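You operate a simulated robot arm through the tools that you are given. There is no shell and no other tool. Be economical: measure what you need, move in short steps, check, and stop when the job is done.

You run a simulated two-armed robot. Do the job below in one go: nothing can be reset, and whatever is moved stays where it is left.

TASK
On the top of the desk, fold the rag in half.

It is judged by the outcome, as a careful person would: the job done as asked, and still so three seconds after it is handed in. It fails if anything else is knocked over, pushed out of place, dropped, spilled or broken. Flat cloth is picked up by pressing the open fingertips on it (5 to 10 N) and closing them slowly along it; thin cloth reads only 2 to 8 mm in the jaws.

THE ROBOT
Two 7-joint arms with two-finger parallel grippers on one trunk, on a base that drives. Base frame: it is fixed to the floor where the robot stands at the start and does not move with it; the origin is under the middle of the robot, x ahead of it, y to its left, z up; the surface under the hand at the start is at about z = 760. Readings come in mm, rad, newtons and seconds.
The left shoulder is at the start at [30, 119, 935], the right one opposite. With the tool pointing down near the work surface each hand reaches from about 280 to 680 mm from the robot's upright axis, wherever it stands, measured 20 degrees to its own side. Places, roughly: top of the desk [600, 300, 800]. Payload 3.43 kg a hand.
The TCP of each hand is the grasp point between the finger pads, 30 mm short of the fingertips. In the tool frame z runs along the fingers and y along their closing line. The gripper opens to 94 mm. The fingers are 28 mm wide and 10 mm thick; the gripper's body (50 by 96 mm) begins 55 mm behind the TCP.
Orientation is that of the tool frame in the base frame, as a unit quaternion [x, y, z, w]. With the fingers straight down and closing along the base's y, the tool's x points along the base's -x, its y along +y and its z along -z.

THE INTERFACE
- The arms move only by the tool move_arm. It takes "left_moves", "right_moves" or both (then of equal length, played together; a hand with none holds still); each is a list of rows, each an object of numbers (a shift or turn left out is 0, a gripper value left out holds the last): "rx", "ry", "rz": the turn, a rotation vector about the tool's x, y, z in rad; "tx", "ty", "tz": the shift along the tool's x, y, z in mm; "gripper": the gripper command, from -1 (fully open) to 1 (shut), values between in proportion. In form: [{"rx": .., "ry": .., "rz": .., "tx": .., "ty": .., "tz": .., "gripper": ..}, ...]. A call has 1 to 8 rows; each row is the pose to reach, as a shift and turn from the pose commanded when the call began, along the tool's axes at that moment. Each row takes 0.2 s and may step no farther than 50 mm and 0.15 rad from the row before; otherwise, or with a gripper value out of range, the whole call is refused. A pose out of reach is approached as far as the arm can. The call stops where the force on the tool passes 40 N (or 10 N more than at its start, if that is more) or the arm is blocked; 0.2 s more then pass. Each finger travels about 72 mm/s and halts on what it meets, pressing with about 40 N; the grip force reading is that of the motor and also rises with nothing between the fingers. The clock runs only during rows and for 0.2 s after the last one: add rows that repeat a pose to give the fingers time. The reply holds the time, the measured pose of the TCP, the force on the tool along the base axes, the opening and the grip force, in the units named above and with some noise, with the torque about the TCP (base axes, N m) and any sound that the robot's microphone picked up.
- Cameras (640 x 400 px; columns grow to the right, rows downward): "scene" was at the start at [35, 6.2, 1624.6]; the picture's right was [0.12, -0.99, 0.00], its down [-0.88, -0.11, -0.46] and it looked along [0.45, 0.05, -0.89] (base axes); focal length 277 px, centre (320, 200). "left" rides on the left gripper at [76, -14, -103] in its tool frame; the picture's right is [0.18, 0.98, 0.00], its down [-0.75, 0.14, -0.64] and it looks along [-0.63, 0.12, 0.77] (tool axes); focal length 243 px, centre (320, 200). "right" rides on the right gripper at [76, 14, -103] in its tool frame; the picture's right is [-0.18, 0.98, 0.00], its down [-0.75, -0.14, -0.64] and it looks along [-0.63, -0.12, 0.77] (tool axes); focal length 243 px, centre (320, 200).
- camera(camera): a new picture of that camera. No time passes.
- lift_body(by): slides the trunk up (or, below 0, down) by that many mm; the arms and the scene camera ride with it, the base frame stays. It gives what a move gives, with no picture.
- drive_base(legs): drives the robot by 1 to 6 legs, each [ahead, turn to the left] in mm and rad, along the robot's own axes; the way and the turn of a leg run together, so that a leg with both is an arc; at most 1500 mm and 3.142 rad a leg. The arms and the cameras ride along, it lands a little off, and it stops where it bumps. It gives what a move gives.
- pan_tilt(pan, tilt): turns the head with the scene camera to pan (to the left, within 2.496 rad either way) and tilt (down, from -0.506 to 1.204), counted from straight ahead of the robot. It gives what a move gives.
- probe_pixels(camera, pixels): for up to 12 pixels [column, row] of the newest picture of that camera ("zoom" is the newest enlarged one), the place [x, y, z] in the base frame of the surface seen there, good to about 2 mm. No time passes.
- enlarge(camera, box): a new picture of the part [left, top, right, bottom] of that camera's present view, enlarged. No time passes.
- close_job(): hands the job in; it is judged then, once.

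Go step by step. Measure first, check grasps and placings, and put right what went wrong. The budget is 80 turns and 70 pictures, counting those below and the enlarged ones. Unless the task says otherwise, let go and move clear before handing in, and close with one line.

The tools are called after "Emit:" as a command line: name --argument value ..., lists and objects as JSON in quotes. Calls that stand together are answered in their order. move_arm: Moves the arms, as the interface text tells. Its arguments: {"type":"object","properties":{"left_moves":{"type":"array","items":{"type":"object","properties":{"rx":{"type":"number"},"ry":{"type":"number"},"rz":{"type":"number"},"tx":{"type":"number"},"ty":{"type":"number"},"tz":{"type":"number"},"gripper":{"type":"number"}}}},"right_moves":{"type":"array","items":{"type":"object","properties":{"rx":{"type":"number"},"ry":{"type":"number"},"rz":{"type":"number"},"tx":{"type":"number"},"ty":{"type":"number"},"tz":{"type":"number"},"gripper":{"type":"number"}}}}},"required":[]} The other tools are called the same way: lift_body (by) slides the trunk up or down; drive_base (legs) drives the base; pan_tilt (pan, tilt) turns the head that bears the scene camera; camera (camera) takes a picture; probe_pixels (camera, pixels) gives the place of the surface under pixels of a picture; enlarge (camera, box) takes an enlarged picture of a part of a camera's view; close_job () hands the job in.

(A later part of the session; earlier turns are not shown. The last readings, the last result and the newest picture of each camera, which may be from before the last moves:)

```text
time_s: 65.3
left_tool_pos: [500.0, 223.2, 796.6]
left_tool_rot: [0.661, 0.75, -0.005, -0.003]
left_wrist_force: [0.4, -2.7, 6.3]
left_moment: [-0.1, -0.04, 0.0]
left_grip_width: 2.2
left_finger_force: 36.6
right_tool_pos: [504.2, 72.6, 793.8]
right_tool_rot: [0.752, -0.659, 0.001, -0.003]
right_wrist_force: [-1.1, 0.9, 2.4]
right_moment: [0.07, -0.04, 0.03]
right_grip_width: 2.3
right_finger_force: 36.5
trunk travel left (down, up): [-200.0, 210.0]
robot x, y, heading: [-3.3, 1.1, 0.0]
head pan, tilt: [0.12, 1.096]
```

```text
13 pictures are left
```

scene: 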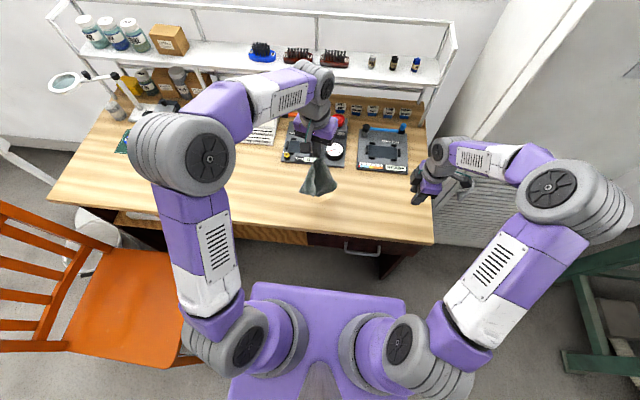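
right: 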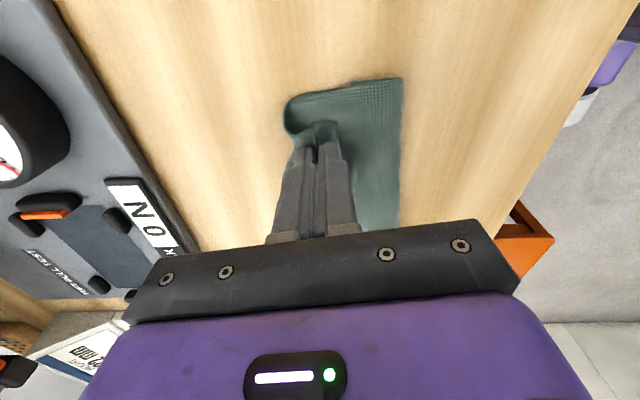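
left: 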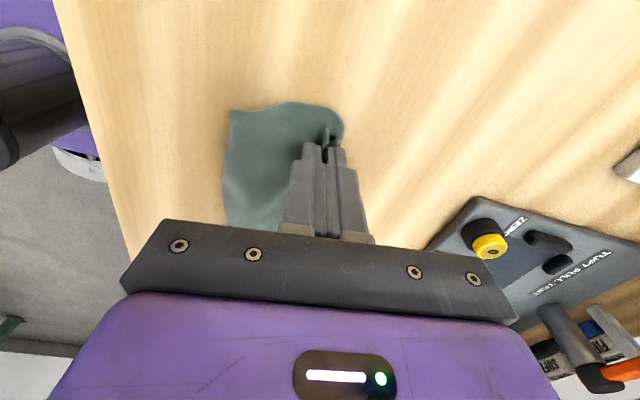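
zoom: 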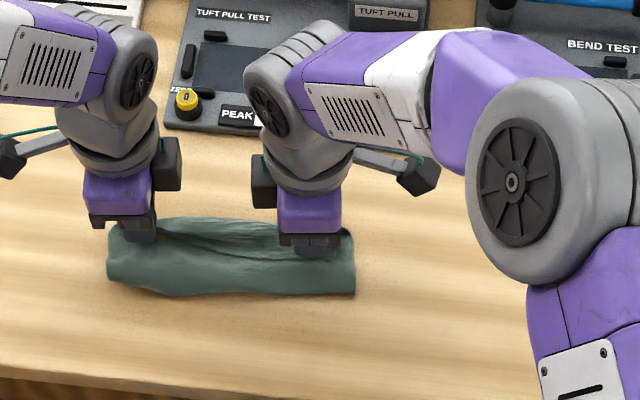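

The fold line is about right; what remains is the bunch in the jaws (about 26 mm) and the hem. I'll open the jaws slowly under light pressure while moving back, so the near fingers smooth the hem out toward the bottom edge.

Emit:
move_arm --left_moves '[{"ty": 0, "tz": 0.5, "gripper": 0.92}, {"ty": -2, "tz": 0.8, "gripper": 0.84}, {"ty": -4, "tz": 1, "gripper": 0.76}, {"ty": -6, "tz": 1, "gripper": 0.68}, {"ty": -8, "tz": 1, "gripper": 0.6}, {"ty": -10, "tz": 1, "gripper": 0.52}, {"ty": -12, "tz": 1, "gripper": 0.44}, {"ty": -14, "tz": 1, "gripper": 0.36}]' --right_moves '[{"ty": 0, "tz": 0.5, "gripper": 0.92}, {"ty": 2, "tz": 0.8, "gripper": 0.84}, {"ty": 4, "tz": 1, "gripper": 0.76}, {"ty": 6, "tz": 1, "gripper": 0.68}, {"ty": 8, "tz": 1, "gripper": 0.6}, {"ty": 10, "tz": 1, "gripper": 0.52}, {"ty": 12, "tz": 1, "gripper": 0.44}, {"ty": 14, "tz": 1, "gripper": 0.36}]'

Emit:
move_arm --left_moves '[{"tz": -5}, {"tz": -20}, {"tz": -50}, {"tz": -80, "ty": 0}, {"tz": -90, "tx": 40}, {"tz": -90, "tx": 85}]' --right_moves '[{"tz": -5}, {"tz": -20}, {"tz": -50}, {"tz": -80, "ty": 0}, {"tz": -90, "tx": 40}, {"tz": -90, "tx": 85}]'

Emit:
enlarge --camera "scene" --box '[256, 160, 352, 220]'

```text
time_s: 67.1
left_tool_pos: [484.4, 222.8, 793.1]
left_tool_rot: [0.662, 0.75, -0.004, -0.004]
left_wrist_force: [0.7, -1.0, 5.0]
left_moment: [-0.03, -0.12, -0.02]
left_grip_width: 30.3
left_finger_force: 0.6
right_tool_pos: [490.3, 71.6, 792.6]
right_tool_rot: [0.752, -0.659, 0.001, -0.004]
right_wrist_force: [2.8, 2.0, 8.3]
right_moment: [0.02, 0.03, 0.02]
right_grip_width: 27.6
right_finger_force: 0.1
trunk travel left (down, up): [-200.0, 210.0]
robot x, y, heading: [-1.8, 0.9, -0.004]
head pan, tilt: [0.12, 1.096]
```

```text
time_s: 68.5
left_tool_pos: [475.5, 307.6, 884.7]
left_tool_rot: [0.661, 0.75, -0.004, -0.004]
left_wrist_force: [-0.5, -0.1, 0.0]
left_moment: [0.03, -0.01, -0.03]
left_grip_width: 30.3
left_finger_force: 0.1
right_tool_pos: [500.1, -13.3, 881.6]
right_tool_rot: [0.753, -0.658, 0.001, -0.002]
right_wrist_force: [0.0, 0.0, -0.2]
right_moment: [0.02, -0.02, 0.01]
right_grip_width: 30.2
right_finger_force: 0.0
trunk travel left (down, up): [-200.0, 210.0]
robot x, y, heading: [2.3, -1.2, -0.001]
head pan, tilt: [0.12, 1.096]
```

```text
6.67 times, centred on (304, 190) of scene
```

zoom: 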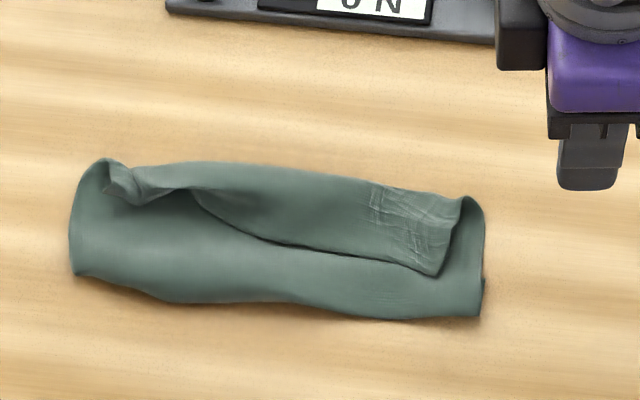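

The flap now lies over the lower half: its right corner is at zoom (432,275), its left corner is still bunched at (120,185), and the bottom edge runs (75,275) to (480,318). I'll measure.

Emit:
probe_pixels --camera "zoom" --pixels '[[78, 273], [180, 300], [300, 300], [478, 315], [484, 280], [432, 273], [340, 252], [240, 230], [195, 195], [125, 190], [110, 162], [465, 200]]'

Emit:
probe_pixels --camera "zoom" --pixels '[[200, 165], [300, 172], [400, 190], [75, 220], [150, 178], [300, 215], [400, 230]]'

```text
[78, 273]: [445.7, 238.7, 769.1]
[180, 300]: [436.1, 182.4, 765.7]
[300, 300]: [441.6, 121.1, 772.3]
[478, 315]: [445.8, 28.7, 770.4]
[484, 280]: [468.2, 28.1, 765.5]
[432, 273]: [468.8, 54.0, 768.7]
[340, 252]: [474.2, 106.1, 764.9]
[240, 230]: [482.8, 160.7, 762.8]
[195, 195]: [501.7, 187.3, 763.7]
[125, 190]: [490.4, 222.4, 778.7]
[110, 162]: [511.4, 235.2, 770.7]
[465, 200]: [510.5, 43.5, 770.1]
```

```text
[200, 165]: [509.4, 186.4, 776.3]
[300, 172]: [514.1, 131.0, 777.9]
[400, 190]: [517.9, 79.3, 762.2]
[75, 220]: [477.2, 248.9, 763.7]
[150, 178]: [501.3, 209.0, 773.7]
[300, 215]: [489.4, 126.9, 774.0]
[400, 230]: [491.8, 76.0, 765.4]
```

The flap covers about two thirds on the right and little on the left. I'll look at the bunched left corner from the left wrist camera.

Emit:
enlarge --camera "left" --box '[220, 60, 480, 220]'

```text
2.46 times, centred on (350, 140) of left
```

zoom: 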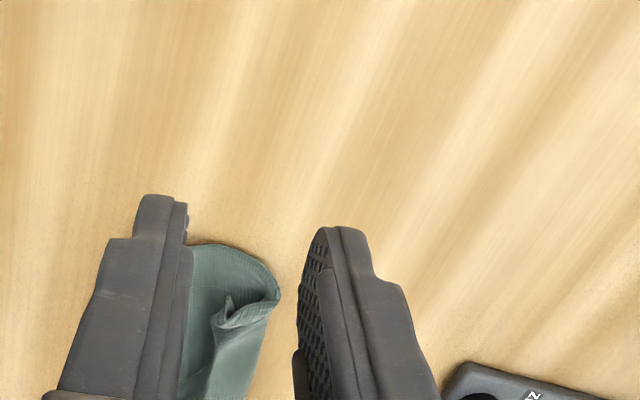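

The left hem is rolled up on itself at zoom (230,305). I'll bring the closed left fingertips down lightly onto the roll (tips about 5 mm above the lower layer) and sweep toward the robot, unrolling the flap.

Emit:
move_arm --left_moves '[{"tx": -32, "ty": 8, "tz": 10, "gripper": 1}, {"tx": -64, "ty": 16, "tz": 25}, {"tx": -95.1, "ty": 22.9, "tz": 45}, {"tx": -95.1, "ty": 22.9, "tz": 70}, {"tx": -95.1, "ty": 22.9, "tz": 84}, {"tx": -95.1, "ty": 22.9, "tz": 88}, {"tx": -95.1, "ty": 22.9, "tz": 88}]'

Emit:
move_arm --left_moves '[{"ty": -7}, {"ty": -14}, {"ty": -21}, {"ty": -28}, {"ty": -35}, {"ty": -42}, {"ty": -50}, {"ty": -55, "tz": -4}]'

Emit:
move_arm --left_moves '[{"tz": -30}, {"tz": -60}, {"tz": -70, "tx": 40}, {"tz": -80, "tx": 80}]'

Emit:
enlarge --camera "scene" --box '[256, 160, 352, 220]'

```text
time_s: 70.1
left_tool_pos: [510.9, 217.0, 794.8]
left_tool_rot: [0.661, 0.75, -0.004, -0.004]
left_wrist_force: [-0.1, 0.0, 0.1]
left_moment: [0.03, -0.01, -0.02]
left_grip_width: 0.0
left_finger_force: 32.9
right_tool_pos: [500.4, -12.0, 883.1]
right_tool_rot: [0.752, -0.659, 0.001, -0.003]
right_wrist_force: [-0.8, 0.2, -0.8]
right_moment: [0.0, -0.01, -0.01]
right_grip_width: 30.0
right_finger_force: 0.1
trunk travel left (down, up): [-200.0, 210.0]
robot x, y, heading: [-0.1, -0.7, -0.001]
head pan, tilt: [0.12, 1.096]
```

```text
time_s: 71.9
left_tool_pos: [454.6, 209.7, 799.2]
left_tool_rot: [0.661, 0.75, -0.005, -0.005]
left_wrist_force: [0.1, 0.5, 0.6]
left_moment: [-0.01, 0.0, -0.01]
left_grip_width: 0.0
left_finger_force: 33.1
right_tool_pos: [500.2, -11.8, 882.5]
right_tool_rot: [0.752, -0.66, 0.0, -0.003]
right_wrist_force: [0.3, -0.7, 0.6]
right_moment: [0.0, -0.02, 0.01]
right_grip_width: 30.2
right_finger_force: 0.0
trunk travel left (down, up): [-200.0, 210.0]
robot x, y, heading: [-3.0, 0.6, 0.0]
head pan, tilt: [0.12, 1.096]
```

```text
time_s: 72.9
left_tool_pos: [445.1, 288.2, 882.0]
left_tool_rot: [0.661, 0.75, -0.005, -0.005]
left_wrist_force: [-0.3, 0.8, 0.3]
left_moment: [-0.01, 0.0, -0.01]
left_grip_width: 0.0
left_finger_force: 32.8
right_tool_pos: [500.4, -10.6, 883.1]
right_tool_rot: [0.752, -0.659, 0.0, -0.002]
right_wrist_force: [-1.6, 0.2, -0.3]
right_moment: [0.0, 0.02, 0.0]
right_grip_width: 29.8
right_finger_force: 0.0
trunk travel left (down, up): [-200.0, 210.0]
robot x, y, heading: [-0.5, 2.1, -0.002]
head pan, tilt: [0.12, 1.096]
```

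```text
6.67 times, centred on (304, 190) of scene
```

zoom: 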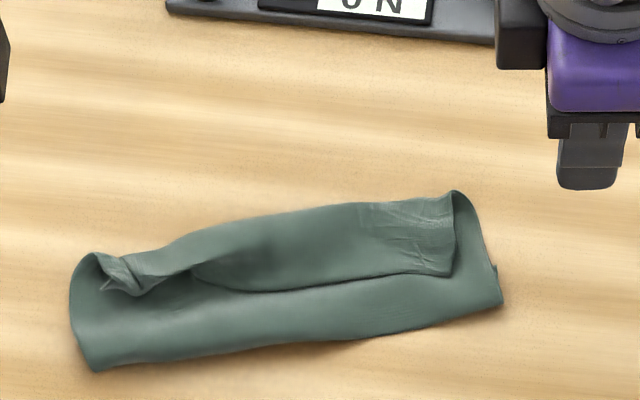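

The rag slid as a whole on the desk instead of unrolling, so pushing is no use; I need to pinch the flap itself and lift it over. I'll measure the new layout.

Emit:
probe_pixels --camera "zoom" --pixels '[[97, 368], [300, 345], [500, 303], [448, 275], [350, 282], [250, 290], [195, 272], [150, 285], [110, 285], [130, 268], [95, 256], [160, 255]]'

Emit:
probe_pixels --camera "zoom" --pixels '[[250, 215], [350, 207], [440, 198], [200, 235], [230, 260], [75, 300], [180, 320], [400, 245]]'

Emit:
enlarge --camera "left" --box '[220, 60, 480, 220]'

```text
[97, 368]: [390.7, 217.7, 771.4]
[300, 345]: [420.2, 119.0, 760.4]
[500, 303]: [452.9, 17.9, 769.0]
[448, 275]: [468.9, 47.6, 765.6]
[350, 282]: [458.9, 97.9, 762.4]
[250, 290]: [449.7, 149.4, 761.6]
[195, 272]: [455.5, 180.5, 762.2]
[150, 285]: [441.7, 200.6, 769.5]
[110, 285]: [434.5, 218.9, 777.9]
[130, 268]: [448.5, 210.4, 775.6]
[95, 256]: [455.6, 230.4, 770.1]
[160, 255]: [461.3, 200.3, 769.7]
```

```text
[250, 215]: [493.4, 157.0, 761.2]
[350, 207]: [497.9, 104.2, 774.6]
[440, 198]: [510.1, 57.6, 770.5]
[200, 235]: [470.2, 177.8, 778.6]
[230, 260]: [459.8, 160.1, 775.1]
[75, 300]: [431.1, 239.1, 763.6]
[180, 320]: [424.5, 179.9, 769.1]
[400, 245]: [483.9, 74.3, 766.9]
```

```text
2.46 times, centred on (350, 140) of left
```

zoom: 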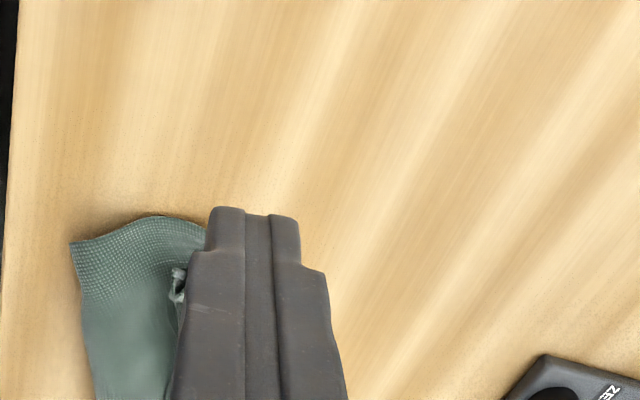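

The flap's left bunch runs from the tip (434,219,778) back to about (460,205), and the right hem is near (466,66). I'll bring both hands over these, yawed to match, with 24 mm jaws.

Emit:
move_arm --left_moves '[{"tx": -28, "ty": -1, "tz": 10, "rz": -0.1, "gripper": 0.49}, {"tx": -56, "ty": -2, "tz": 22, "rz": -0.2}, {"tx": -85.2, "ty": -3.6, "tz": 40, "rz": -0.3}, {"tx": -85.2, "ty": -3.6, "tz": 62, "rz": -0.3}, {"tx": -85.2, "ty": -3.6, "tz": 62, "rz": -0.3}]' --right_moves '[{"tx": -28, "ty": 2.5, "tz": 10, "rz": -0.05, "gripper": 0.49}, {"tx": -56, "ty": 5, "tz": 22, "rz": -0.1}, {"tx": -82.7, "ty": 7.7, "tz": 40, "rz": -0.15}, {"tx": -82.7, "ty": 7.7, "tz": 63, "rz": -0.15}, {"tx": -82.7, "ty": 7.7, "tz": 63, "rz": -0.15}]'

Emit:
move_arm --left_moves '[{"tz": 12}, {"tz": 20}, {"tz": 23}, {"tz": 23, "gripper": 0.7}, {"tz": 23, "gripper": 0.85}, {"tz": 23, "gripper": 1}, {"tz": 23, "gripper": 1}, {"tz": 23, "gripper": 1}]' --right_moves '[{"tz": 12}, {"tz": 22}, {"tz": 26}, {"tz": 27}, {"tz": 28}, {"tz": 28.5}, {"tz": 28.5}, {"tz": 28.5}]'

Emit:
camera --camera "left"

```text
time_s: 74.1
left_tool_pos: [449.9, 204.5, 817.2]
left_tool_rot: [0.542, 0.841, -0.004, -0.004]
left_wrist_force: [0.1, -0.5, -0.8]
left_moment: [0.0, 0.01, -0.03]
left_grip_width: 24.1
left_finger_force: 0.1
right_tool_pos: [483.5, 67.7, 819.4]
right_tool_rot: [0.799, -0.601, 0.001, -0.003]
right_wrist_force: [0.3, 0.9, 0.5]
right_moment: [0.0, 0.01, -0.03]
right_grip_width: 24.1
right_finger_force: 0.1
trunk travel left (down, up): [-200.0, 210.0]
robot x, y, heading: [-0.6, -0.9, 0.001]
head pan, tilt: [0.12, 1.096]
```

```text
time_s: 75.9
left_tool_pos: [449.4, 204.7, 795.6]
left_tool_rot: [0.542, 0.841, -0.003, -0.004]
left_wrist_force: [0.8, 0.5, 0.5]
left_moment: [-0.02, 0.0, 0.01]
left_grip_width: 2.9
left_finger_force: 37.7
right_tool_pos: [483.9, 67.8, 792.8]
right_tool_rot: [0.799, -0.601, 0.003, -0.005]
right_wrist_force: [2.0, -2.3, 27.6]
right_moment: [-0.42, 0.37, 0.04]
right_grip_width: 23.8
right_finger_force: 0.2
trunk travel left (down, up): [-200.0, 210.0]
robot x, y, heading: [1.6, 0.6, 0.002]
head pan, tilt: [0.12, 1.096]
```

```text
8 pictures are left
```

left: 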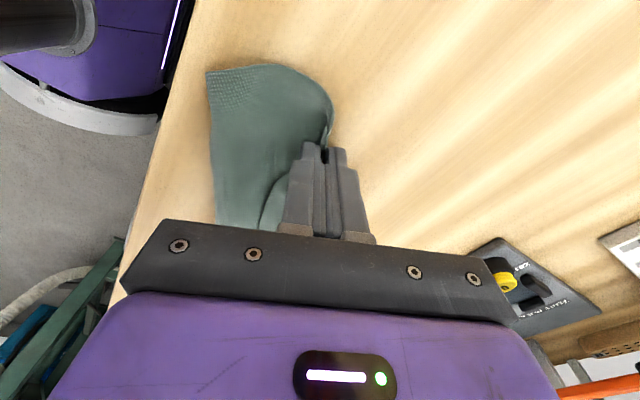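

The left jaw holds the bunch (2.9 mm). The right presses too hard (27 N); I'll ease it to about 10 N and gather.

Emit:
move_arm --right_moves '[{"tz": -1.4}, {"tz": -1.4}]'

```text
time_s: 76.5
left_tool_pos: [450.4, 204.0, 793.6]
left_tool_rot: [0.542, 0.84, -0.003, -0.005]
left_wrist_force: [-0.4, -0.2, 0.8]
left_moment: [-0.02, -0.01, -0.02]
left_grip_width: 2.9
left_finger_force: 37.2
right_tool_pos: [481.8, 68.2, 792.0]
right_tool_rot: [0.8, -0.601, 0.002, -0.004]
right_wrist_force: [2.6, -2.8, 24.3]
right_moment: [-0.32, 0.22, 0.06]
right_grip_width: 23.1
right_finger_force: 0.0
trunk travel left (down, up): [-200.0, 210.0]
robot x, y, heading: [0.6, -0.2, 0.002]
head pan, tilt: [0.12, 1.096]
```

Emit:
move_arm --right_moves '[{"tz": -1.2}, {"tz": -1.2}]'

```text
time_s: 77.1
left_tool_pos: [449.9, 203.7, 795.2]
left_tool_rot: [0.542, 0.84, -0.003, -0.004]
left_wrist_force: [0.3, -0.2, 2.3]
left_moment: [-0.02, 0.01, 0.0]
left_grip_width: 2.8
left_finger_force: 37.6
right_tool_pos: [482.9, 68.0, 792.3]
right_tool_rot: [0.799, -0.601, 0.001, -0.003]
right_wrist_force: [3.2, -1.0, 12.2]
right_moment: [-0.12, 0.08, 0.06]
right_grip_width: 22.9
right_finger_force: 0.0
trunk travel left (down, up): [-200.0, 210.0]
robot x, y, heading: [-1.4, 1.3, 0.005]
head pan, tilt: [0.12, 1.096]
```

The right now presses with 12 N. I'll close it slowly.

Emit:
move_arm --right_moves '[{"gripper": 0.57}, {"gripper": 0.65}, {"gripper": 0.73}, {"gripper": 0.8}, {"gripper": 0.87}, {"gripper": 0.93}, {"gripper": 1}, {"gripper": 1}]'

Emit:
move_arm --left_moves '[{"tz": -4}, {"tz": -8}, {"tz": -12}, {"tz": -12}]' --right_moves '[{"tz": -4}, {"tz": -8}, {"tz": -12}, {"tz": -12}]'

Emit:
camera --camera "right"

```text
time_s: 78.9
left_tool_pos: [450.2, 203.1, 795.0]
left_tool_rot: [0.542, 0.84, -0.003, -0.004]
left_wrist_force: [-0.1, -1.1, 3.3]
left_moment: [-0.01, -0.03, -0.05]
left_grip_width: 3.1
left_finger_force: 37.7
right_tool_pos: [483.7, 66.9, 793.1]
right_tool_rot: [0.799, -0.601, 0.002, -0.003]
right_wrist_force: [-0.3, -0.3, 1.4]
right_moment: [0.0, 0.0, 0.02]
right_grip_width: 1.9
right_finger_force: 37.0
trunk travel left (down, up): [-200.0, 210.0]
robot x, y, heading: [0.7, 2.4, -0.003]
head pan, tilt: [0.12, 1.096]
```

```text
time_s: 79.9
left_tool_pos: [451.9, 205.2, 807.3]
left_tool_rot: [0.542, 0.841, -0.004, -0.004]
left_wrist_force: [0.7, -0.1, -0.2]
left_moment: [-0.03, 0.02, 0.03]
left_grip_width: 2.9
left_finger_force: 37.9
right_tool_pos: [481.8, 67.5, 806.1]
right_tool_rot: [0.799, -0.602, 0.001, -0.003]
right_wrist_force: [-0.5, 0.9, 0.5]
right_moment: [0.01, -0.04, 0.0]
right_grip_width: 2.0
right_finger_force: 37.4
trunk travel left (down, up): [-200.0, 210.0]
robot x, y, heading: [2.0, 2.6, 0.0]
head pan, tilt: [0.12, 1.096]
```

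```text
7 pictures are left
```

right: 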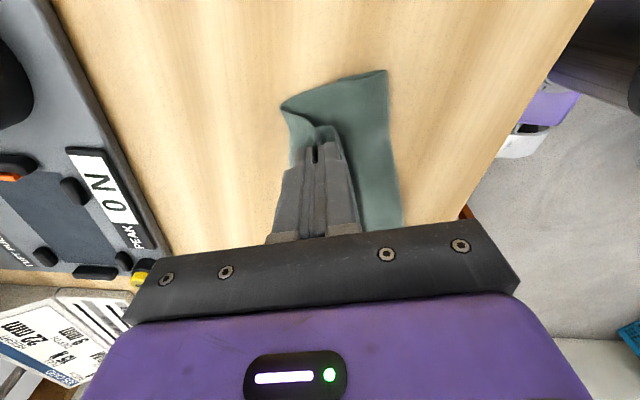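

Both hands hold only the flap. I'll lift it a little, carry it toward the robot (left 24 mm and slightly outward, right 18 mm), and lower it onto the lower layer.

Emit:
move_arm --left_moves '[{"tz": -8}, {"tz": -15}, {"tx": 3, "ty": -8, "tz": -15}, {"tx": 6, "ty": -16, "tz": -12}, {"tx": 9, "ty": -23, "tz": -6}, {"tx": 9, "ty": -23, "tz": 2}, {"tx": 9, "ty": -23, "tz": 9}, {"tx": 9, "ty": -23, "tz": 9}]' --right_moves '[{"tz": -8}, {"tz": -15}, {"ty": 6, "tz": -15}, {"ty": 12, "tz": -12}, {"ty": 18, "tz": -6}, {"ty": 18, "tz": 2}, {"ty": 18, "tz": 9}, {"ty": 18, "tz": 9}]'

Emit:
enlarge --camera "scene" --box '[256, 160, 352, 220]'

```text
time_s: 81.7
left_tool_pos: [426.2, 201.1, 797.6]
left_tool_rot: [0.542, 0.84, -0.004, -0.005]
left_wrist_force: [0.4, -1.4, 1.4]
left_moment: [-0.01, 0.01, -0.03]
left_grip_width: 3.2
left_finger_force: 37.9
right_tool_pos: [467.2, 63.9, 798.0]
right_tool_rot: [0.799, -0.601, 0.001, -0.003]
right_wrist_force: [0.2, 1.4, 1.7]
right_moment: [0.07, 0.01, 0.0]
right_grip_width: 1.8
right_finger_force: 36.8
trunk travel left (down, up): [-200.0, 210.0]
robot x, y, heading: [0.9, 2.6, -0.002]
head pan, tilt: [0.12, 1.096]
```

```text
6.67 times, centred on (304, 190) of scene
```

zoom: 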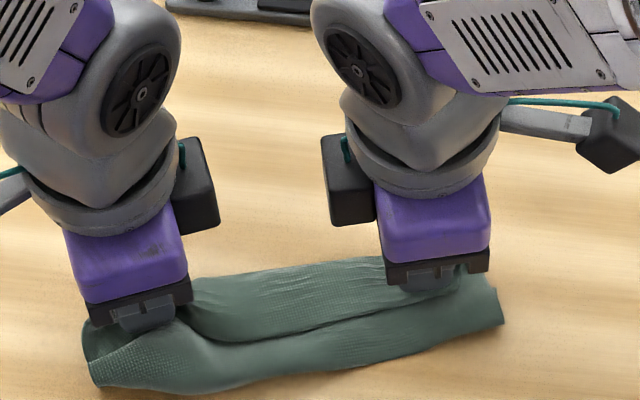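

The flap hem (zoom (280,335)) is now closer to the lower edge (zoom (280,378)). I'll pull about 14 mm more, then open slowly with a back-shift to smooth the hems out, and lift off.

Emit:
move_arm --left_moves '[{"tz": -6}, {"tx": 1, "ty": -5, "tz": -8}, {"tx": 1.5, "ty": -10, "tz": -7}, {"tx": 2, "ty": -14, "tz": -3}, {"tx": 2, "ty": -14, "tz": 1}, {"tx": 2, "ty": -14, "tz": 1}]' --right_moves '[{"tz": -6}, {"ty": 5, "tz": -8}, {"ty": 10, "tz": -7}, {"ty": 14, "tz": -3}, {"ty": 14, "tz": 2}, {"ty": 14, "tz": 2}]'

Emit:
move_arm --left_moves '[{"gripper": 0.92}, {"ty": -2, "gripper": 0.84}, {"ty": -4, "gripper": 0.76}, {"ty": -6, "gripper": 0.68}, {"ty": -8, "gripper": 0.6}, {"ty": -10, "gripper": 0.52}, {"ty": -10, "tz": -10}, {"ty": -10, "tz": -40}]' --right_moves '[{"tz": 1, "gripper": 0.92}, {"ty": 2, "tz": 2, "gripper": 0.84}, {"ty": 4, "tz": 2, "gripper": 0.76}, {"ty": 6, "tz": 2, "gripper": 0.68}, {"ty": 8, "tz": 2, "gripper": 0.6}, {"ty": 10, "tz": 2, "gripper": 0.52}, {"ty": 10, "tz": -10}, {"ty": 10, "tz": -40}]'

Emit:
move_arm --left_moves '[{"tz": -20, "tx": 25}, {"tz": -40, "tx": 60}, {"tz": -40, "tx": 95}]' --right_moves '[{"tz": -20, "tx": 25}, {"tz": -40, "tx": 60}, {"tz": -40, "tx": 95}]'

Emit:
enlarge --camera "scene" --box '[256, 160, 352, 220]'

```text
time_s: 83.1
left_tool_pos: [412.9, 198.4, 798.1]
left_tool_rot: [0.542, 0.841, -0.004, -0.005]
left_wrist_force: [0.2, -0.4, 1.0]
left_moment: [-0.03, -0.03, -0.03]
left_grip_width: 3.3
left_finger_force: 37.2
right_tool_pos: [453.0, 58.6, 794.5]
right_tool_rot: [0.799, -0.601, 0.002, -0.003]
right_wrist_force: [-0.6, 1.1, 0.7]
right_moment: [0.04, 0.02, 0.04]
right_grip_width: 1.8
right_finger_force: 36.7
trunk travel left (down, up): [-200.0, 210.0]
robot x, y, heading: [-0.4, -1.3, 0.004]
head pan, tilt: [0.12, 1.096]
```

```text
time_s: 84.9
left_tool_pos: [404.0, 192.1, 838.9]
left_tool_rot: [0.541, 0.841, -0.003, -0.004]
left_wrist_force: [-1.2, 0.2, 0.9]
left_moment: [0.01, -0.02, 0.01]
left_grip_width: 22.7
left_finger_force: 0.0
right_tool_pos: [439.6, 55.2, 833.1]
right_tool_rot: [0.799, -0.601, -0.001, -0.002]
right_wrist_force: [-0.5, 0.4, -0.4]
right_moment: [0.0, -0.03, 0.02]
right_grip_width: 22.4
right_finger_force: 0.0
trunk travel left (down, up): [-200.0, 210.0]
robot x, y, heading: [-2.1, -0.9, -0.001]
head pan, tilt: [0.12, 1.096]
```

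```text
time_s: 85.7
left_tool_pos: [364.7, 281.1, 881.0]
left_tool_rot: [0.542, 0.84, -0.004, -0.005]
left_wrist_force: [0.8, 0.1, -0.1]
left_moment: [0.01, -0.02, -0.05]
left_grip_width: 22.5
left_finger_force: 0.1
right_tool_pos: [467.7, -35.1, 873.9]
right_tool_rot: [0.799, -0.601, 0.0, -0.003]
right_wrist_force: [0.3, -0.9, -0.4]
right_moment: [0.01, 0.03, 0.0]
right_grip_width: 22.8
right_finger_force: 0.2
trunk travel left (down, up): [-200.0, 210.0]
robot x, y, heading: [-4.4, -0.9, 0.002]
head pan, tilt: [0.12, 1.096]
```

```text
6.67 times, centred on (304, 190) of scene
```

zoom: 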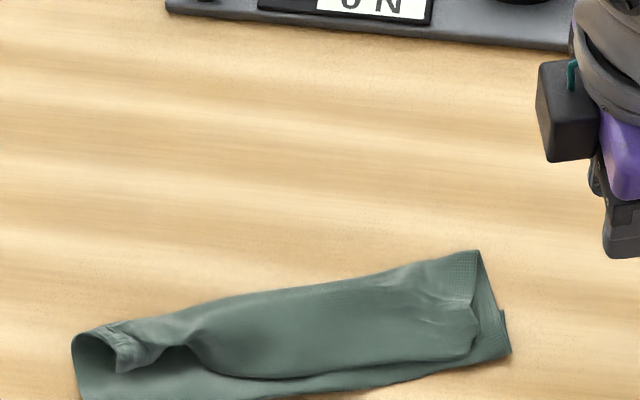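

The middle and right now match well; only the flap's left corner at zoom (125,360) is still folded back. I'll measure this area.

Emit:
probe_pixels --camera "zoom" --pixels '[[82, 396], [250, 392], [400, 376], [509, 352], [468, 355], [350, 372], [250, 376], [210, 365], [175, 350], [125, 368], [135, 345], [80, 340]]'

Emit:
probe_pixels --camera "zoom" --pixels '[[110, 328], [160, 320], [200, 308], [300, 288], [475, 255], [145, 362], [118, 352], [150, 335], [180, 335], [200, 330], [140, 385], [100, 360]]'

Emit:
enlarge --camera "left" --box '[160, 0, 480, 200]'

```text
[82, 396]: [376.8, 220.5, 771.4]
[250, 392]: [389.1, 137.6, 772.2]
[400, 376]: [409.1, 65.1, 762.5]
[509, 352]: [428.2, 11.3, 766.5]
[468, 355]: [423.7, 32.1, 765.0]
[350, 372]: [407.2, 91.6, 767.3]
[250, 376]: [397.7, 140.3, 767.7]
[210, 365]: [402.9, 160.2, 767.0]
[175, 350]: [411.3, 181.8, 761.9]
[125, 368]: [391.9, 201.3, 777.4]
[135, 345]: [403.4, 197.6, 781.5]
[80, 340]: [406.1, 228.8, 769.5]
```

```text
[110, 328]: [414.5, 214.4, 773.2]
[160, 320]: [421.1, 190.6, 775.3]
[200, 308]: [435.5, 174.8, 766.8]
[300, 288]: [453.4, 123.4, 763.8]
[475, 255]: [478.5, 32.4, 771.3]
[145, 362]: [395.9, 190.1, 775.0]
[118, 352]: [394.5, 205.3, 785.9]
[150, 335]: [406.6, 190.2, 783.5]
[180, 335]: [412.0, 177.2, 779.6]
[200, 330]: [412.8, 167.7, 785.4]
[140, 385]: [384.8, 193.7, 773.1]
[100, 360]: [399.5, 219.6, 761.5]
```

```text
2.00 times, centred on (320, 100) of left
```

zoom: 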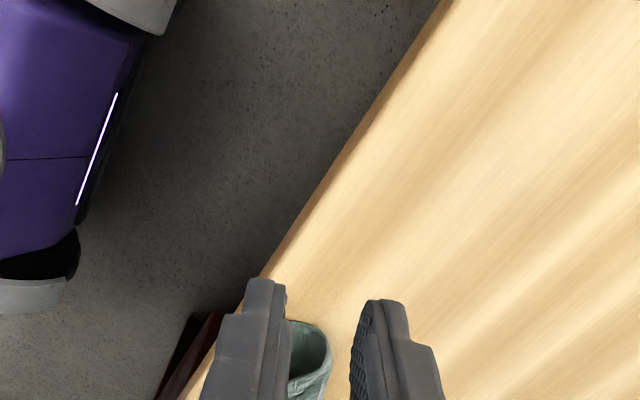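

The flap's left corner isn't far off: it is buckled into a ridge (392–405, 190–205, up to z 785) because the corner has slipped inward along y. I'll turn the left hand to close along y, pinch the ridge and pull it outward.

Emit:
move_arm --left_moves '[{"rz": -0.142, "tx": -10, "tz": 0, "gripper": 0.36}, {"rz": -0.285, "tx": -20, "tz": 5}, {"rz": -0.427, "tx": -30, "tz": 10}, {"rz": -0.57, "tx": -40, "tz": 16}, {"rz": -0.712, "tx": -50, "tz": 22}, {"rz": -0.855, "tx": -60, "tz": 28}, {"rz": -0.997, "tx": -70, "tz": 34}, {"rz": -1.14, "tx": -78.3, "tz": 41}]'

Emit:
move_arm --left_moves '[{"ty": -9}, {"ty": -9, "tz": 20}, {"ty": -9, "tz": 35}, {"ty": -9, "tz": 43}, {"ty": -9, "tz": 43, "gripper": 0.65}, {"ty": -9, "tz": 43, "gripper": 0.85}, {"ty": -9, "tz": 43, "gripper": 1}, {"ty": -9, "tz": 43, "gripper": 1}]'

```text
time_s: 87.5
left_tool_pos: [398.2, 210.3, 836.8]
left_tool_rot: [0.001, 1.0, 0.0, -0.007]
left_wrist_force: [0.2, -0.7, -0.8]
left_moment: [-0.03, 0.01, -0.02]
left_grip_width: 30.1
left_finger_force: 0.0
right_tool_pos: [468.4, -35.8, 873.5]
right_tool_rot: [0.799, -0.601, 0.001, -0.002]
right_wrist_force: [0.1, -0.7, 0.1]
right_moment: [-0.01, -0.03, -0.02]
right_grip_width: 22.8
right_finger_force: 0.1
trunk travel left (down, up): [-200.0, 210.0]
robot x, y, heading: [0.0, 3.1, -0.0]
head pan, tilt: [0.12, 1.096]
```

```text
time_s: 89.3
left_tool_pos: [397.9, 201.3, 794.2]
left_tool_rot: [0.003, 1.0, -0.001, -0.006]
left_wrist_force: [-0.1, 0.7, 2.3]
left_moment: [0.04, -0.02, -0.02]
left_grip_width: 2.6
left_finger_force: 37.5
right_tool_pos: [468.4, -34.0, 872.9]
right_tool_rot: [0.799, -0.601, 0.001, -0.002]
right_wrist_force: [-0.4, -0.5, -0.2]
right_moment: [0.01, 0.01, -0.01]
right_grip_width: 22.4
right_finger_force: 0.1
trunk travel left (down, up): [-200.0, 210.0]
robot x, y, heading: [-3.9, -0.9, -0.002]
head pan, tilt: [0.12, 1.096]
```

The left holds the ridge (2.6 mm). I'll lift it slightly and pull 18 mm outward along the edge, then look.

Emit:
move_arm --left_moves '[{"tz": -5}, {"tz": -9}, {"tx": 1.5, "ty": 6, "tz": -9}, {"tx": 3, "ty": 12, "tz": -8}, {"tx": 5, "ty": 17, "tz": -6}, {"tx": 5, "ty": 17, "tz": -3}, {"tx": 5, "ty": 17, "tz": -3}]'

Emit:
enlarge --camera "scene" --box '[248, 175, 344, 235]'

```text
time_s: 90.9
left_tool_pos: [392.8, 216.8, 798.2]
left_tool_rot: [0.003, 1.0, 0.0, -0.006]
left_wrist_force: [0.2, 0.3, 0.5]
left_moment: [0.01, -0.01, -0.02]
left_grip_width: 2.6
left_finger_force: 37.7
right_tool_pos: [466.7, -34.4, 873.5]
right_tool_rot: [0.799, -0.601, 0.001, -0.002]
right_wrist_force: [-0.2, -0.1, 0.0]
right_moment: [-0.01, -0.01, 0.03]
right_grip_width: 22.3
right_finger_force: 0.0
trunk travel left (down, up): [-200.0, 210.0]
robot x, y, heading: [-1.0, 1.7, -0.002]
head pan, tilt: [0.12, 1.096]
```

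```text
6.67 times, centred on (296, 205) of scene
```

zoom: 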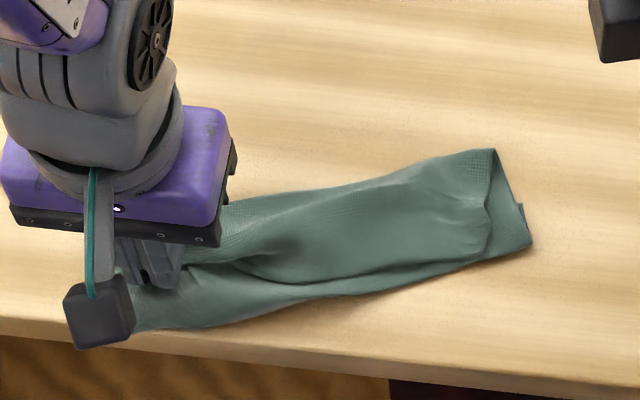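

The corner is pulled out; the hem still sits about 25–30 mm behind the lower edge at the left (zoom (200,270) vs (200,328)). I'll check the desk-edge margin and then pull the corner 18 mm toward the robot.

Emit:
probe_pixels --camera "zoom" --pixels '[[145, 327], [200, 325], [160, 336], [250, 345], [400, 292], [200, 272], [250, 278], [300, 284], [530, 243], [230, 335], [488, 245], [240, 200]]'

Emit:
move_arm --left_moves '[{"tz": -6}, {"tx": 5, "ty": 1, "tz": -10}, {"tx": 10, "ty": 2, "tz": -10}, {"tx": 15, "ty": 3, "tz": -8}, {"tx": 18, "ty": 4, "tz": -4}, {"tx": 18, "ty": 4, "tz": 0}, {"tx": 18, "ty": 4, "tz": 1}]'

```text
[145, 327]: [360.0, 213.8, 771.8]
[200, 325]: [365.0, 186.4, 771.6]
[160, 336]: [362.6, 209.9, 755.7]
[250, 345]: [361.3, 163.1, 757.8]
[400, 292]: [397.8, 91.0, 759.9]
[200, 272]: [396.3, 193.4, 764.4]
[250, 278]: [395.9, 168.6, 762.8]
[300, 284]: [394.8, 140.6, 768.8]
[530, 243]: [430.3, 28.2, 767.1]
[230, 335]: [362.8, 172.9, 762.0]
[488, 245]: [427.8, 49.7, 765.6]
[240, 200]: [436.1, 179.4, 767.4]
```

```text
time_s: 92.5
left_tool_pos: [375.3, 221.4, 796.0]
left_tool_rot: [0.002, 1.0, -0.001, -0.007]
left_wrist_force: [0.4, 0.0, 0.9]
left_moment: [-0.02, -0.01, -0.03]
left_grip_width: 2.5
left_finger_force: 37.4
right_tool_pos: [468.0, -35.1, 872.8]
right_tool_rot: [0.799, -0.601, 0.001, -0.002]
right_wrist_force: [0.1, -0.4, -0.5]
right_moment: [-0.01, 0.01, 0.01]
right_grip_width: 22.6
right_finger_force: 0.1
trunk travel left (down, up): [-200.0, 210.0]
robot x, y, heading: [5.4, 1.3, 0.001]
head pan, tilt: [0.12, 1.096]
```

The lower-left corner (360,214) is now right at the desk's front edge, so the rag must be shifted back a little. I'll release the corner, lift off while turning the hand back, and look.

Emit:
move_arm --left_moves '[{"tz": 1, "gripper": 0.85}, {"tz": 1, "gripper": 0.7}, {"tz": 1, "gripper": 0.6}, {"tz": -10}, {"tz": -40}, {"tz": -60, "ty": 20}, {"tz": -70, "ty": 50}, {"tz": -70, "ty": 85}]'

Emit:
enlarge --camera "scene" --box '[248, 175, 344, 235]'

```text
time_s: 94.3
left_tool_pos: [376.1, 305.9, 867.5]
left_tool_rot: [0.003, 1.0, 0.0, -0.006]
left_wrist_force: [0.6, 0.2, 0.7]
left_moment: [0.01, 0.02, 0.03]
left_grip_width: 18.8
left_finger_force: 0.1
right_tool_pos: [468.3, -34.2, 873.1]
right_tool_rot: [0.798, -0.602, 0.001, -0.002]
right_wrist_force: [0.0, 0.1, -0.8]
right_moment: [-0.01, -0.01, 0.01]
right_grip_width: 22.7
right_finger_force: 0.0
trunk travel left (down, up): [-200.0, 210.0]
robot x, y, heading: [0.9, -2.3, 0.001]
head pan, tilt: [0.12, 1.096]
```

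```text
6.67 times, centred on (296, 205) of scene
```

zoom: 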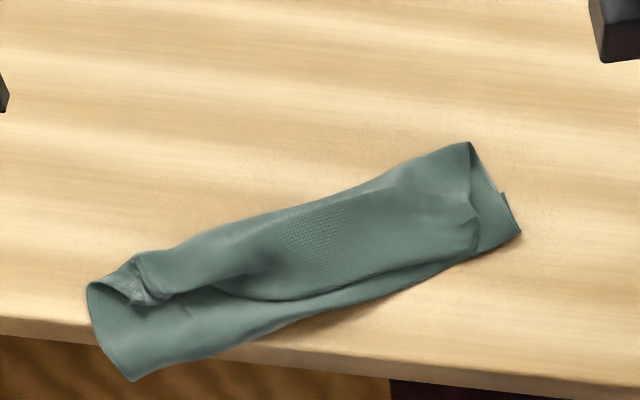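

The rag's left end slid over the desk's front edge and must come back. I'll measure it and then pull it back by its fold with the left hand.

Emit:
probe_pixels --camera "zoom" --pixels '[[132, 378], [90, 290], [110, 280], [140, 262], [150, 300], [135, 285], [165, 285], [175, 250], [160, 270], [215, 290], [300, 298], [400, 280]]'

Emit:
probe_pixels --camera "zoom" --pixels '[[470, 145], [380, 180], [280, 210], [220, 235], [518, 230], [475, 245], [350, 310], [250, 340], [60, 322], [300, 352], [200, 357], [230, 265]]'

```text
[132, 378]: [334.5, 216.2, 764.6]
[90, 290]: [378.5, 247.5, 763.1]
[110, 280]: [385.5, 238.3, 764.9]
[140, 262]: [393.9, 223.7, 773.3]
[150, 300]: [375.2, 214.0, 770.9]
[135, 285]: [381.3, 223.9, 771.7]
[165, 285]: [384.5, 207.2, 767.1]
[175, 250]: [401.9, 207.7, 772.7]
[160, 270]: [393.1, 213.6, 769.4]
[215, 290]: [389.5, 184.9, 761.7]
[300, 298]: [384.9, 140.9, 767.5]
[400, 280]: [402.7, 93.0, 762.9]
```

```text
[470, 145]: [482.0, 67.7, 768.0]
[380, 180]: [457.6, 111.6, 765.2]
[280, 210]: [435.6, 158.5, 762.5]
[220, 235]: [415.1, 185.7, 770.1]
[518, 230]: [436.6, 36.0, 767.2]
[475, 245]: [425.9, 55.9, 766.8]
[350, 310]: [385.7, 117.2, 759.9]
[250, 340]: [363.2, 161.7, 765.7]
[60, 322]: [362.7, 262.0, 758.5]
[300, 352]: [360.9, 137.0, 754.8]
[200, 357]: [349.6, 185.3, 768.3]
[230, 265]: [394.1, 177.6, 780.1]
```

The rag overhangs the desk edge (x≈358) with its corner at (334,216). I'll pinch the bunch beside the fold at about (398,213) and draw the rag back over the desk.

Emit:
move_arm --left_moves '[{"tx": -7, "ty": -31, "gripper": 0.36}, {"tx": -14, "ty": -62, "tz": 5}, {"tx": -22, "ty": -93, "tz": 20}, {"tx": -22, "ty": -93, "tz": 45}, {"tx": -22, "ty": -93, "tz": 65}, {"tx": -22, "ty": -93, "tz": 74}, {"tx": -22, "ty": -93, "tz": 74}]'

Emit:
move_arm --left_moves '[{"gripper": 0.5}, {"gripper": 0.65}, {"gripper": 0.8}, {"gripper": 0.92}, {"gripper": 1}, {"gripper": 1}, {"gripper": 1}]'

```text
time_s: 95.9
left_tool_pos: [396.8, 211.9, 793.4]
left_tool_rot: [0.003, 1.0, -0.001, -0.004]
left_wrist_force: [-0.1, 0.0, 22.1]
left_moment: [-0.33, 0.16, 0.03]
left_grip_width: 30.3
left_finger_force: 0.1
right_tool_pos: [466.9, -35.5, 873.9]
right_tool_rot: [0.799, -0.601, 0.001, -0.004]
right_wrist_force: [0.2, 0.4, -0.4]
right_moment: [-0.01, -0.03, -0.01]
right_grip_width: 22.7
right_finger_force: 0.1
trunk travel left (down, up): [-200.0, 210.0]
robot x, y, heading: [-0.9, -4.5, 0.0]
head pan, tilt: [0.12, 1.096]
```

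```text
time_s: 97.5
left_tool_pos: [396.2, 212.2, 794.7]
left_tool_rot: [0.002, 1.0, 0.0, -0.004]
left_wrist_force: [4.4, -1.3, 37.2]
left_moment: [-0.11, 0.17, 0.08]
left_grip_width: 2.6
left_finger_force: 37.2
right_tool_pos: [466.7, -36.0, 874.1]
right_tool_rot: [0.8, -0.601, 0.001, -0.004]
right_wrist_force: [-0.8, -0.2, 0.0]
right_moment: [0.02, -0.02, -0.03]
right_grip_width: 22.8
right_finger_force: 0.0
trunk travel left (down, up): [-200.0, 210.0]
robot x, y, heading: [-3.3, 2.2, 0.001]
head pan, tilt: [0.12, 1.096]
```

Gripped (2.6 mm). I'll raise it 10 mm and draw it 80 mm forward.

Emit:
move_arm --left_moves '[{"tz": -6}, {"tz": -12}, {"tx": -14, "tz": -12}, {"tx": -28, "tz": -12}, {"tx": -42, "tz": -12}, {"tx": -56, "tz": -12}, {"tx": -70, "tz": -10}, {"tx": -80, "tz": -5}]'

Emit:
move_arm --left_moves '[{"tz": 2, "gripper": 0.85}, {"tz": 2, "gripper": 0.7}, {"tz": 2, "gripper": 0.55}, {"tz": 2, "gripper": 0.55}, {"tz": -15}, {"tz": -50}, {"tz": -70, "ty": 40}, {"tz": -70, "ty": 85}]'

Emit:
enlarge --camera "scene" --box '[248, 165, 344, 225]'

```text
time_s: 99.3
left_tool_pos: [475.4, 212.0, 795.4]
left_tool_rot: [0.002, 1.0, 0.0, -0.006]
left_wrist_force: [0.4, 0.5, 1.0]
left_moment: [0.0, 0.01, 0.02]
left_grip_width: 2.5
left_finger_force: 36.9
right_tool_pos: [466.5, -35.2, 873.5]
right_tool_rot: [0.8, -0.601, 0.001, -0.003]
right_wrist_force: [0.5, 0.1, -0.6]
right_moment: [-0.03, -0.01, 0.0]
right_grip_width: 22.7
right_finger_force: 0.1
trunk travel left (down, up): [-200.0, 210.0]
robot x, y, heading: [-2.5, 1.1, -0.001]
head pan, tilt: [0.12, 1.096]
```

```text
time_s: 101.1
left_tool_pos: [478.1, 297.5, 865.3]
left_tool_rot: [0.003, 1.0, -0.001, -0.006]
left_wrist_force: [1.1, 0.1, -0.6]
left_moment: [-0.02, 0.0, 0.0]
left_grip_width: 20.7
left_finger_force: 0.1
right_tool_pos: [467.5, -33.5, 872.9]
right_tool_rot: [0.799, -0.601, 0.001, -0.003]
right_wrist_force: [0.5, -0.4, 0.4]
right_moment: [-0.01, 0.02, -0.02]
right_grip_width: 22.7
right_finger_force: 0.0
trunk travel left (down, up): [-200.0, 210.0]
robot x, y, heading: [1.0, -0.9, -0.005]
head pan, tilt: [0.12, 1.096]
```

```text
6.67 times, centred on (296, 195) of scene
```

zoom: 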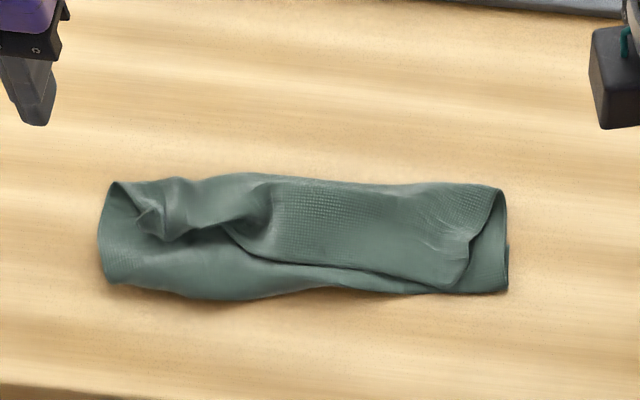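

The rag is back well inside the desk and the right and middle parts are folded edge to edge; only the flap's left corner at zoom (150,225) remains short. I'll measure it.

Emit:
probe_pixels --camera "zoom" --pixels '[[112, 280], [180, 295], [240, 297], [112, 185], [100, 230], [145, 215], [155, 235], [175, 235], [200, 232], [230, 228], [250, 255], [300, 265]]'

Emit:
probe_pixels --camera "zoom" --pixels '[[150, 182], [180, 180], [210, 180], [250, 175], [350, 185], [495, 190], [505, 288], [465, 280], [400, 280], [180, 205], [215, 210], [265, 215]]'

```text
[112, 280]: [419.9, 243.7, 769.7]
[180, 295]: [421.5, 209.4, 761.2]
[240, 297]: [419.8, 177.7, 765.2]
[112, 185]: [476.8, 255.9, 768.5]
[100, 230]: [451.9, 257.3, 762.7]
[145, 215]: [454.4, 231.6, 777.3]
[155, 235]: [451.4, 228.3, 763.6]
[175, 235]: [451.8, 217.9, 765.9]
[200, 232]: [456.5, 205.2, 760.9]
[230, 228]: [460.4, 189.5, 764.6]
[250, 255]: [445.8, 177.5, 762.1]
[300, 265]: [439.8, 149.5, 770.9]
```

```text
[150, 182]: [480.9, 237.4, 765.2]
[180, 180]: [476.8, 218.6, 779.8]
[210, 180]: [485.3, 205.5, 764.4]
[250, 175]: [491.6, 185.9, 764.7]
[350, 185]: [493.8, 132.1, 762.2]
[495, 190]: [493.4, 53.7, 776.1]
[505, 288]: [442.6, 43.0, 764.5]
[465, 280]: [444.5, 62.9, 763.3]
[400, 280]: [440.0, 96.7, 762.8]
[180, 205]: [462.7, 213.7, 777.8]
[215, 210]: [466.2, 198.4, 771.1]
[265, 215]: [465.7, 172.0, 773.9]
```

Flap corner (454,231) needs to go about 30 mm toward the robot. Gathering earlier showed that pressing moves the top layer while the lower one stays pinned, so I'll press closed fingertips on the flap's left part and drag it toward the robot.

Emit:
move_arm --left_moves '[{"tx": 5, "ty": -25, "gripper": 1}, {"tx": 10, "ty": -50, "tz": 10}, {"tx": 14, "ty": -75.5, "tz": 25}, {"tx": 14, "ty": -75.5, "tz": 45}, {"tx": 14, "ty": -75.5, "tz": 60}, {"tx": 14, "ty": -75.5, "tz": 68}, {"tx": 14, "ty": -75.5, "tz": 68}]'

```text
time_s: 102.7
left_tool_pos: [461.5, 221.2, 797.2]
left_tool_rot: [0.002, 1.0, -0.001, -0.006]
left_wrist_force: [0.3, 0.1, 0.7]
left_moment: [0.0, -0.01, 0.04]
left_grip_width: 0.0
left_finger_force: 32.8
right_tool_pos: [467.6, -35.2, 871.8]
right_tool_rot: [0.8, -0.6, 0.001, -0.002]
right_wrist_force: [0.1, -0.1, -0.4]
right_moment: [0.02, 0.0, -0.01]
right_grip_width: 22.4
right_finger_force: 0.1
trunk travel left (down, up): [-200.0, 210.0]
robot x, y, heading: [-0.7, -1.7, -0.001]
head pan, tilt: [0.12, 1.096]
```

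Emit:
move_arm --left_moves '[{"tz": 1.5}, {"tz": 2.5}, {"tz": 3.3}, {"tz": 3.3}]'

```text
time_s: 103.7
left_tool_pos: [461.6, 224.0, 794.0]
left_tool_rot: [0.003, 1.0, -0.001, -0.006]
left_wrist_force: [-0.5, -0.8, 3.1]
left_moment: [-0.03, -0.01, 0.03]
left_grip_width: 0.1
left_finger_force: 33.1
right_tool_pos: [467.0, -34.9, 872.4]
right_tool_rot: [0.8, -0.601, 0.001, -0.003]
right_wrist_force: [0.3, -0.5, -0.1]
right_moment: [-0.03, -0.01, -0.01]
right_grip_width: 22.5
right_finger_force: 0.0
trunk travel left (down, up): [-200.0, 210.0]
robot x, y, heading: [0.0, 2.8, -0.001]
head pan, tilt: [0.12, 1.096]
```

Contact at 3 N. I'll press slightly more, drag 30 mm toward the robot and 8 mm outward, and check the force.

Emit:
move_arm --left_moves '[{"tz": 0.9}, {"tx": 5, "ty": 1.5, "tz": 0.9}, {"tx": 10, "ty": 3, "tz": 0.9}, {"tx": 15, "ty": 4, "tz": 0.9}, {"tx": 20, "ty": 5.5, "tz": 0.9}, {"tx": 25, "ty": 7, "tz": 0.9}, {"tx": 30, "ty": 8, "tz": 0.9}]'

```text
time_s: 105.3
left_tool_pos: [432.1, 230.7, 794.4]
left_tool_rot: [0.002, 1.0, 0.0, -0.006]
left_wrist_force: [0.7, -1.2, 2.8]
left_moment: [0.0, -0.05, 0.01]
left_grip_width: 0.0
left_finger_force: 32.7
right_tool_pos: [466.6, -34.7, 874.4]
right_tool_rot: [0.8, -0.601, 0.001, -0.003]
right_wrist_force: [-0.1, 0.2, 0.3]
right_moment: [-0.02, 0.02, 0.02]
right_grip_width: 22.7
right_finger_force: 0.0
trunk travel left (down, up): [-200.0, 210.0]
robot x, y, heading: [-0.6, -3.8, -0.0]
head pan, tilt: [0.12, 1.096]
```

I'll lift, and do the same at y≈190 where the hem is also short.

Emit:
move_arm --left_moves '[{"tz": -20}, {"tz": -35, "tx": -10, "ty": -10}, {"tz": -35, "tx": -25, "ty": -27}, {"tz": -35, "tx": -38, "ty": -40.7}, {"tz": -15, "tx": -38, "ty": -40.7}, {"tz": -4, "tx": -38, "ty": -40.7}, {"tz": 0.3, "tx": -38, "ty": -40.7}, {"tz": 0.3, "tx": -38, "ty": -40.7}]'

Emit:
move_arm --left_moves '[{"tz": 0.7}, {"tx": 5, "tz": 0.7}, {"tx": 10, "tz": 0.7}, {"tx": 15, "tz": 0.7}, {"tx": 20, "tz": 0.7}, {"tx": 25, "tz": 0.7}, {"tx": 27, "tz": 0.7}]'

Emit:
move_arm --left_moves '[{"tz": -20}, {"tz": -50}, {"tz": -70, "ty": 35}, {"tz": -70, "ty": 75}, {"tz": -70, "ty": 115}]'

Emit:
enlarge --camera "scene" --box '[248, 165, 344, 225]'

```text
time_s: 107.1
left_tool_pos: [469.2, 189.5, 793.3]
left_tool_rot: [0.003, 1.0, -0.001, -0.005]
left_wrist_force: [-0.6, -1.2, 1.1]
left_moment: [-0.02, 0.02, -0.05]
left_grip_width: 0.3
left_finger_force: 33.0
right_tool_pos: [467.1, -35.6, 873.0]
right_tool_rot: [0.799, -0.601, 0.0, -0.002]
right_wrist_force: [0.5, 1.4, 0.1]
right_moment: [-0.02, -0.02, -0.01]
right_grip_width: 22.4
right_finger_force: 0.1
trunk travel left (down, up): [-200.0, 210.0]
robot x, y, heading: [0.1, 0.4, -0.001]
head pan, tilt: [0.12, 1.096]
```

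```text
time_s: 108.7
left_tool_pos: [442.9, 189.4, 792.6]
left_tool_rot: [0.003, 1.0, -0.001, -0.007]
left_wrist_force: [0.5, -0.5, 1.9]
left_moment: [-0.01, -0.01, 0.03]
left_grip_width: 0.0
left_finger_force: 33.1
right_tool_pos: [467.5, -35.4, 873.3]
right_tool_rot: [0.799, -0.602, 0.001, -0.003]
right_wrist_force: [0.1, -0.1, -0.5]
right_moment: [0.01, 0.02, -0.01]
right_grip_width: 22.5
right_finger_force: 0.2
trunk travel left (down, up): [-200.0, 210.0]
robot x, y, heading: [-0.8, -1.3, -0.003]
head pan, tilt: [0.12, 1.096]
```

```text
time_s: 109.9
left_tool_pos: [444.9, 304.5, 861.3]
left_tool_rot: [0.004, 1.0, -0.001, -0.006]
left_wrist_force: [-0.1, 0.2, -0.4]
left_moment: [0.0, -0.01, -0.03]
left_grip_width: 0.1
left_finger_force: 33.1
right_tool_pos: [468.7, -34.3, 873.2]
right_tool_rot: [0.799, -0.601, 0.001, -0.003]
right_wrist_force: [-0.8, -0.5, 0.8]
right_moment: [-0.01, -0.02, -0.02]
right_grip_width: 22.3
right_finger_force: 0.0
trunk travel left (down, up): [-200.0, 210.0]
robot x, y, heading: [-0.2, -1.2, -0.004]
head pan, tilt: [0.12, 1.096]
```

```text
6.67 times, centred on (296, 195) of scene
```

zoom: 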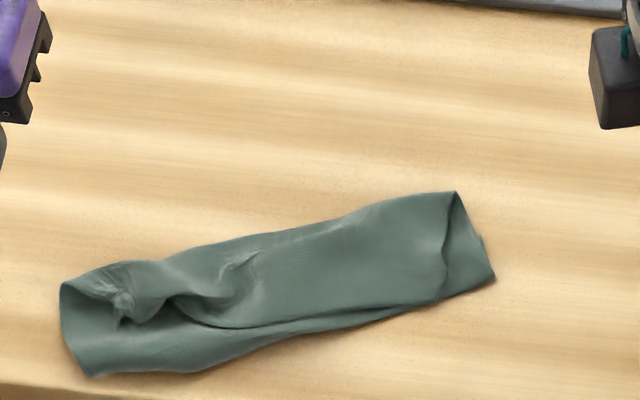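

The rag moved as a unit again and stays folded, with the left flap corner still a bit short. Pictures are used up, but I can still measure in this last one.

Emit:
probe_pixels --camera "zoom" --pixels '[[97, 373], [190, 370], [280, 338], [400, 308], [490, 278], [440, 295], [340, 318], [240, 325], [190, 310], [160, 300], [120, 322], [125, 300]]'

Emit:
probe_pixels --camera "zoom" --pixels '[[65, 285], [110, 268], [140, 262], [200, 250], [300, 228], [455, 195], [150, 280], [110, 290], [135, 320], [140, 290], [220, 280], [50, 388]]'

```text
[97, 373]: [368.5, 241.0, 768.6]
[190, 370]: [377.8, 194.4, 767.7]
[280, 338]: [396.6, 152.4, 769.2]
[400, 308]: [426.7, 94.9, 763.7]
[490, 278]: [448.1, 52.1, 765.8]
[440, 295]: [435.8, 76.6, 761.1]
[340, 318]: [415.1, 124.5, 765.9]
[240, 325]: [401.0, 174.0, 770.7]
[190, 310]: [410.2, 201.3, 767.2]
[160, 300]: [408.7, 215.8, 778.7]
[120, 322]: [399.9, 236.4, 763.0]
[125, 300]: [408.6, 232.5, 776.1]
```

```text
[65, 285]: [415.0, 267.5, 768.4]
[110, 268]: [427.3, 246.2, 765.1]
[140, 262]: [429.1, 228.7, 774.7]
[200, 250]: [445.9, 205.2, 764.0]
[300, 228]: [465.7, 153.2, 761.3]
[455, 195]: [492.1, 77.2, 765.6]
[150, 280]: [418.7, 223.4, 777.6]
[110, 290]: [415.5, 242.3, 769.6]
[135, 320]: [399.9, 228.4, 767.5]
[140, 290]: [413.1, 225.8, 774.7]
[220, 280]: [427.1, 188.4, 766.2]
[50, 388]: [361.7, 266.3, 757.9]
```

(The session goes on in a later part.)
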